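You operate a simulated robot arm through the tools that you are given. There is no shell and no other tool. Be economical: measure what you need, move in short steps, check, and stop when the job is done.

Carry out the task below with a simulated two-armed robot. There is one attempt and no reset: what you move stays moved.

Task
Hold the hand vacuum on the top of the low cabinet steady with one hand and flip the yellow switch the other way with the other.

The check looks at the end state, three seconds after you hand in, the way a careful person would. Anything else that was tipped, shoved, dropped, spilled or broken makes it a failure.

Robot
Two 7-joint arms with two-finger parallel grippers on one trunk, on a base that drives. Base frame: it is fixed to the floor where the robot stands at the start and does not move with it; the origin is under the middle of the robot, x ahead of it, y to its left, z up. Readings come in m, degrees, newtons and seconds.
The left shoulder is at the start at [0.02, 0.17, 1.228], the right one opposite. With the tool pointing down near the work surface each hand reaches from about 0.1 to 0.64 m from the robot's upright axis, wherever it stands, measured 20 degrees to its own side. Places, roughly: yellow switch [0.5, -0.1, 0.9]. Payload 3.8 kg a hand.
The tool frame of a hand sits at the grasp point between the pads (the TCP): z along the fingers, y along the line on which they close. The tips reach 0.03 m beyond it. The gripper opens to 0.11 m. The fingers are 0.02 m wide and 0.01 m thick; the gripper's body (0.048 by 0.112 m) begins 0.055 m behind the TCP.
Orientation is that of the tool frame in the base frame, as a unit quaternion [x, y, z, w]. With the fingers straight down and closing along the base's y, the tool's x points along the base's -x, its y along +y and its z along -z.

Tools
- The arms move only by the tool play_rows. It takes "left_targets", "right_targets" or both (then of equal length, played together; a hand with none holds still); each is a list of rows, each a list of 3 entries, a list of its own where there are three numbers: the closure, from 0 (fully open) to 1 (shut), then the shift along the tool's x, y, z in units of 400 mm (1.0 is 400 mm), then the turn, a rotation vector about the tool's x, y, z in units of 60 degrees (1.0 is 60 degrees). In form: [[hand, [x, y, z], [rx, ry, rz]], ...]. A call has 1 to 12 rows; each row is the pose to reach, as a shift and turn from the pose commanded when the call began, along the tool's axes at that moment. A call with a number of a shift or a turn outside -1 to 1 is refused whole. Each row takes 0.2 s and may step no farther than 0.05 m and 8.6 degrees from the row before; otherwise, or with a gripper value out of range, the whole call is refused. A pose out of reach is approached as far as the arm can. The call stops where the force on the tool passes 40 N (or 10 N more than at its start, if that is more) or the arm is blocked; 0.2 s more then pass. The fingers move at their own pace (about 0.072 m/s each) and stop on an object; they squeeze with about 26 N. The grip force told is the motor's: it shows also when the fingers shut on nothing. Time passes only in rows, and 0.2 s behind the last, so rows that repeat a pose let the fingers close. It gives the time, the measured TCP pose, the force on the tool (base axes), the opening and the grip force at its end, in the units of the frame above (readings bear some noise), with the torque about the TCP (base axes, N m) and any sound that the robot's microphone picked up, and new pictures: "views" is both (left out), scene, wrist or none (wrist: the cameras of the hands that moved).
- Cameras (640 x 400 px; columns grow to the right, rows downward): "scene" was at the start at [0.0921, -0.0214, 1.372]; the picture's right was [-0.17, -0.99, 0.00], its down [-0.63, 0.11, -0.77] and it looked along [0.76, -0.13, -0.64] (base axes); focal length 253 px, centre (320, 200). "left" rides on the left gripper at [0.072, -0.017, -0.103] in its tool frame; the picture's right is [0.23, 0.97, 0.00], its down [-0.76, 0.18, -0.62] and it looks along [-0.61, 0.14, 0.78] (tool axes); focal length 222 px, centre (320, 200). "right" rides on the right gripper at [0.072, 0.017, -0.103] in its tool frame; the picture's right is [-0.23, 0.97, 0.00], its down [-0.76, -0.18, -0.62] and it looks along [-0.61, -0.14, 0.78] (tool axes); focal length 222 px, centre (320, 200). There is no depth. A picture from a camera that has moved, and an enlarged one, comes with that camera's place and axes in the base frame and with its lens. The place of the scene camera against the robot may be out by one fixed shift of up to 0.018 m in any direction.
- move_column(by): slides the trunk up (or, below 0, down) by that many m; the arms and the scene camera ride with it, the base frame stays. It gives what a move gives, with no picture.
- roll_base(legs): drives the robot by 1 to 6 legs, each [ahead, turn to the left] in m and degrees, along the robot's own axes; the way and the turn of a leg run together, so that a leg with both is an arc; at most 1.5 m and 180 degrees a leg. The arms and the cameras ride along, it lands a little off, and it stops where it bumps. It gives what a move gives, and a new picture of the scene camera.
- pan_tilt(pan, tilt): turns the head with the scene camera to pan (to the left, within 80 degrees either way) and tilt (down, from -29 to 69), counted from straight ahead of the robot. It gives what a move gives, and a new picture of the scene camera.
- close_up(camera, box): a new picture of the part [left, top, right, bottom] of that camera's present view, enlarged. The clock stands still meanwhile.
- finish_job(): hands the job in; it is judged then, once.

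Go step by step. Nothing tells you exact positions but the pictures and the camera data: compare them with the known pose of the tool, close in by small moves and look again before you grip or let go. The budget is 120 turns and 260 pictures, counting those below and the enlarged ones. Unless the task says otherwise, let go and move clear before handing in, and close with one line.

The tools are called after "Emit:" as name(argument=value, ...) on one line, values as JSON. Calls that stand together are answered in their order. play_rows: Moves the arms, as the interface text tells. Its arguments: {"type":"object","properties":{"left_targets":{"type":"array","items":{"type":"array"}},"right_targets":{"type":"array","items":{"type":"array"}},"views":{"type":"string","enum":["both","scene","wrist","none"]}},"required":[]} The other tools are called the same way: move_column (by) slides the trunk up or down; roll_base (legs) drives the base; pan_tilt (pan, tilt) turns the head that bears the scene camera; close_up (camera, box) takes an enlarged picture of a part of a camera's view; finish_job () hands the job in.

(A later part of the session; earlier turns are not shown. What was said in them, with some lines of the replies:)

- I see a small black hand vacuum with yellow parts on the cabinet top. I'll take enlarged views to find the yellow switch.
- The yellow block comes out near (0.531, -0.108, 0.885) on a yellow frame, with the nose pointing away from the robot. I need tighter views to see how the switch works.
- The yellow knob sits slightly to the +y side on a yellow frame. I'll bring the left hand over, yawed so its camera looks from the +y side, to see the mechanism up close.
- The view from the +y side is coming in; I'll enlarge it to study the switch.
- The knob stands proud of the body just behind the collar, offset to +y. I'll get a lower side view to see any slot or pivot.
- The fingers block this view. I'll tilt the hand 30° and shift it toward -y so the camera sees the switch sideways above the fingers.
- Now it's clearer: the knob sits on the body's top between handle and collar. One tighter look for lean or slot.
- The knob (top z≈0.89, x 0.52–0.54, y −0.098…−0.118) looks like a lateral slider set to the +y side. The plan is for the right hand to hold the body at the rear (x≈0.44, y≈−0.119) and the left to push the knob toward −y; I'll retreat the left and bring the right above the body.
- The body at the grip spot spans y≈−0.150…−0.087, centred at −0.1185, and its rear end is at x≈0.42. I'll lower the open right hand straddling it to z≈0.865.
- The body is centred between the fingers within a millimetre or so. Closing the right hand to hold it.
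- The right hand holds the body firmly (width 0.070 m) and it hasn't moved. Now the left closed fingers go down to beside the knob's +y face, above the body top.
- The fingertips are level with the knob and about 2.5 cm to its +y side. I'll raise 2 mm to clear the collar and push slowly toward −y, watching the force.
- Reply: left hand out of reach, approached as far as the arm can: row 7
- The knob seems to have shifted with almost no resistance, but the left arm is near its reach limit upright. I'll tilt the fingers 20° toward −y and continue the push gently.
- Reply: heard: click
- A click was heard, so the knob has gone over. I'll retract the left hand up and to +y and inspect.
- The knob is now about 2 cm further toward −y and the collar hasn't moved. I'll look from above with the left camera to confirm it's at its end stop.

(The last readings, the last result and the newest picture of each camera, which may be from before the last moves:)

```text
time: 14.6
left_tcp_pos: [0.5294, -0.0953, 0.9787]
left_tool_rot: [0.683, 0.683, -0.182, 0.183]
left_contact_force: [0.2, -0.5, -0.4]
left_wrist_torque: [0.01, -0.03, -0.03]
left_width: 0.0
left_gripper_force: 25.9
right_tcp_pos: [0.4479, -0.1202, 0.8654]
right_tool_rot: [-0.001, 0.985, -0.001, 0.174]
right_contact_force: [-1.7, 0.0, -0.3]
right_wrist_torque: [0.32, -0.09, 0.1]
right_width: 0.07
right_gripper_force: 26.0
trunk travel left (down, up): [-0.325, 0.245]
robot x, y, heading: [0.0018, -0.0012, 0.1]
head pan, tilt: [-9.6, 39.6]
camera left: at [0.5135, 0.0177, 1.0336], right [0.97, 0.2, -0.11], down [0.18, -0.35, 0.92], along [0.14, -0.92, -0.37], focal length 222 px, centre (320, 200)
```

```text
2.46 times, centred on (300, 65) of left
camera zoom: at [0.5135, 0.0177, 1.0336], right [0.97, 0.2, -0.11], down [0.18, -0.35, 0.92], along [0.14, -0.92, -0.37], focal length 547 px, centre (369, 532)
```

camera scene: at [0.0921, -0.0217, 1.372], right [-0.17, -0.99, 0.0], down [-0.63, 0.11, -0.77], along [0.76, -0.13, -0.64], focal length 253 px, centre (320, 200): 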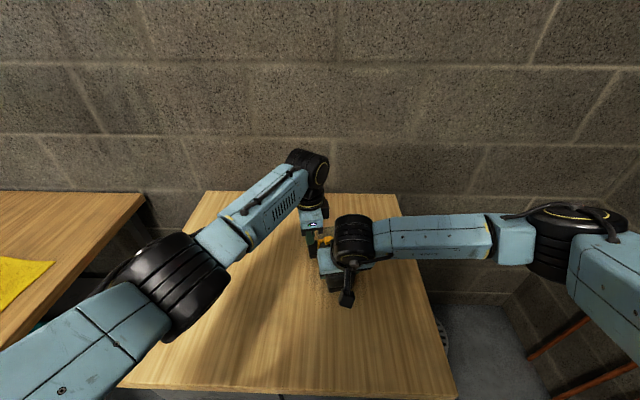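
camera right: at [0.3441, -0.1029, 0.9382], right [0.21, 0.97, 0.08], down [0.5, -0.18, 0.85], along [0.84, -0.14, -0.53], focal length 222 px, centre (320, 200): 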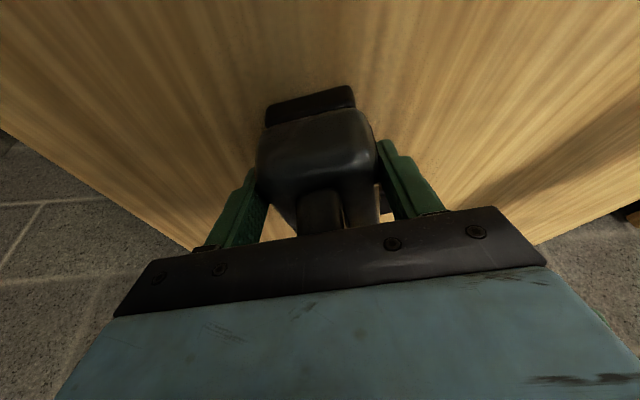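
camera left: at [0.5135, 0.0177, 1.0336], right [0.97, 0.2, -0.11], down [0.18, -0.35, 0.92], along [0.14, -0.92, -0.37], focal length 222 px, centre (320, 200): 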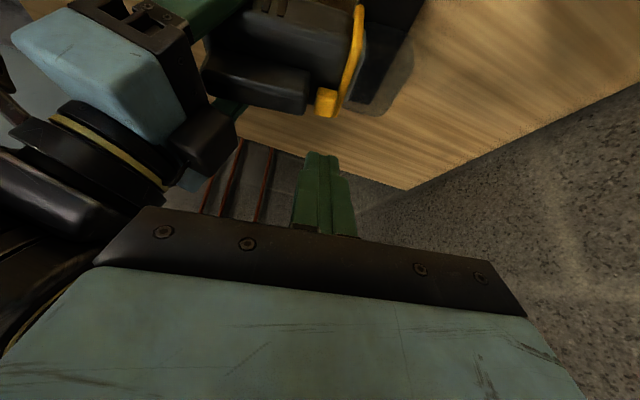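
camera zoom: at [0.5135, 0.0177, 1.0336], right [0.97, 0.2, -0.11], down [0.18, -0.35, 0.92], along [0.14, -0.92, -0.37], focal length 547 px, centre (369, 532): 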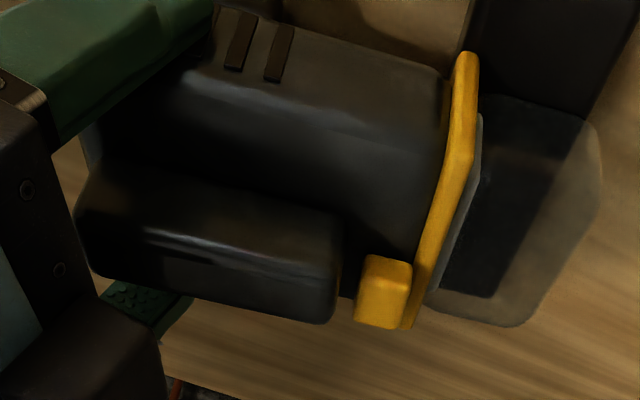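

The knob is clearly at the −y end now. I'll back the left hand away, open the right hand, and lift it straight up.

Emit:
play_rows(left_targets=[[1, [0.06, 0, -0.05], [0, 0, 0]], [1, [0.12, 0, -0.1], [0, 0, 0]], [1, [0.2, 0, -0.15], [0, 0, 0]], [1, [0.28, 0, -0.2], [0, 0, 0]], [1, [0.36, 0, -0.25], [0, 0, 0]], [1, [0.36, 0, -0.25], [0, 0, 0]], [1, [0.36, 0, -0.25], [0, 0, 0]], [1, [0.36, 0, -0.25], [0, 0, 0]], [1, [0.36, 0, -0.25], [0, 0, 0]], [1, [0.36, 0, -0.25], [0, 0, 0]]], right_targets=[[1, [0, 0, 0], [0, 0, 0]], [1, [0, 0, 0], [0, 0, 0]], [0, [0, 0, 0], [0, 0, 0]], [0, [0, 0, 0], [0, 0, 0]], [0, [0, 0, 0], [0, 0, 0]], [0, [0, 0, 0], [0, 0, 0]], [0, [-0.03, 0, -0.08], [0, 0, 0]], [0, [-0.06, 0, -0.16], [0, 0, 0]], [0, [-0.09, 0, -0.25], [0, 0, 0]], [0, [-0.12, 0, -0.34], [0, 0, 0]]])

Emit:
close_up(camera="right", box=[240, 0, 400, 170])

```text
time: 16.8
left_tcp_pos: [0.528, 0.079, 0.9979]
left_tool_rot: [0.682, 0.684, -0.182, 0.183]
left_contact_force: [0.5, 0.1, -1.4]
left_wrist_torque: [-0.01, -0.02, -0.01]
left_width: 0.0001
left_gripper_force: 25.9
right_tcp_pos: [0.445, -0.1203, 1.0138]
right_tool_rot: [0.0, 0.985, 0.001, 0.174]
right_contact_force: [0.8, 0.2, -0.3]
right_wrist_torque: [-0.04, 0.0, -0.02]
right_width: 0.11
right_gripper_force: 0.0
trunk travel left (down, up): [-0.325, 0.245]
robot x, y, heading: [0.0021, 0.001, 0.0]
head pan, tilt: [-9.6, 39.6]
camera scene: at [0.092, -0.0212, 1.372], right [-0.17, -0.99, 0.0], down [-0.63, 0.11, -0.77], along [0.76, -0.13, -0.64], focal length 253 px, centre (320, 200)
camera right: at [0.3422, -0.1034, 1.0861], right [0.21, 0.97, 0.08], down [0.5, -0.18, 0.85], along [0.84, -0.14, -0.53], focal length 222 px, centre (320, 200)
camera left: at [0.5126, 0.1929, 1.0516], right [0.97, 0.2, -0.11], down [0.18, -0.35, 0.92], along [0.14, -0.92, -0.37], focal length 222 px, centre (320, 200)
```

scene: 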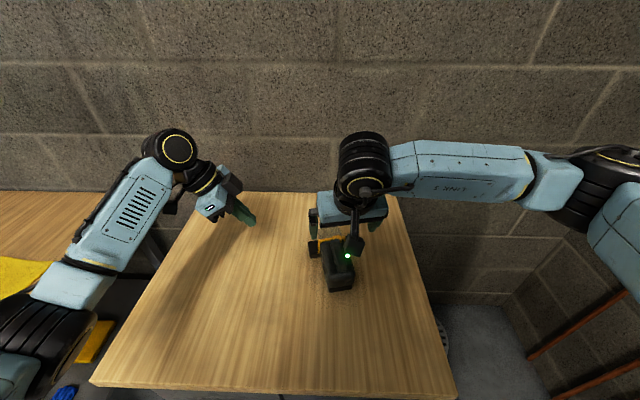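
right: 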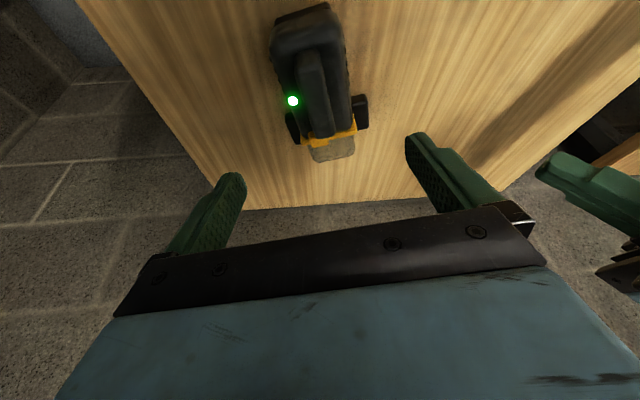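
left: 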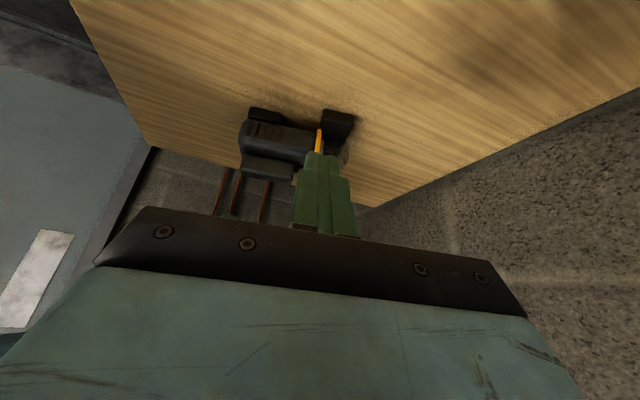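

```text
2.35 times, centred on (320, 85) of right
camera zoom: at [0.3422, -0.1034, 1.0861], right [0.21, 0.97, 0.08], down [0.5, -0.18, 0.85], along [0.84, -0.14, -0.53], focal length 523 px, centre (320, 471)
```

zoom: 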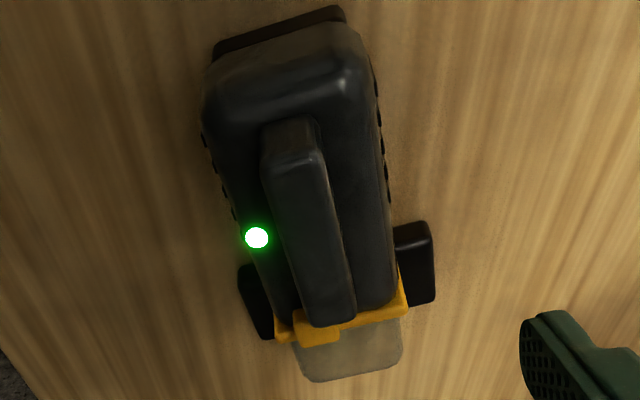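

A green light is now lit on the vacuum and the knob rests on the other side. The vacuum stands where it was and both hands are clear, so I'm handing in.

Emit:
finish_job()

```text
The job is handed in.
```

The yellow switch is flipped the other way: it clicked over and a green light came on. The vacuum was held steady and hasn't visibly moved, and both hands are clear.
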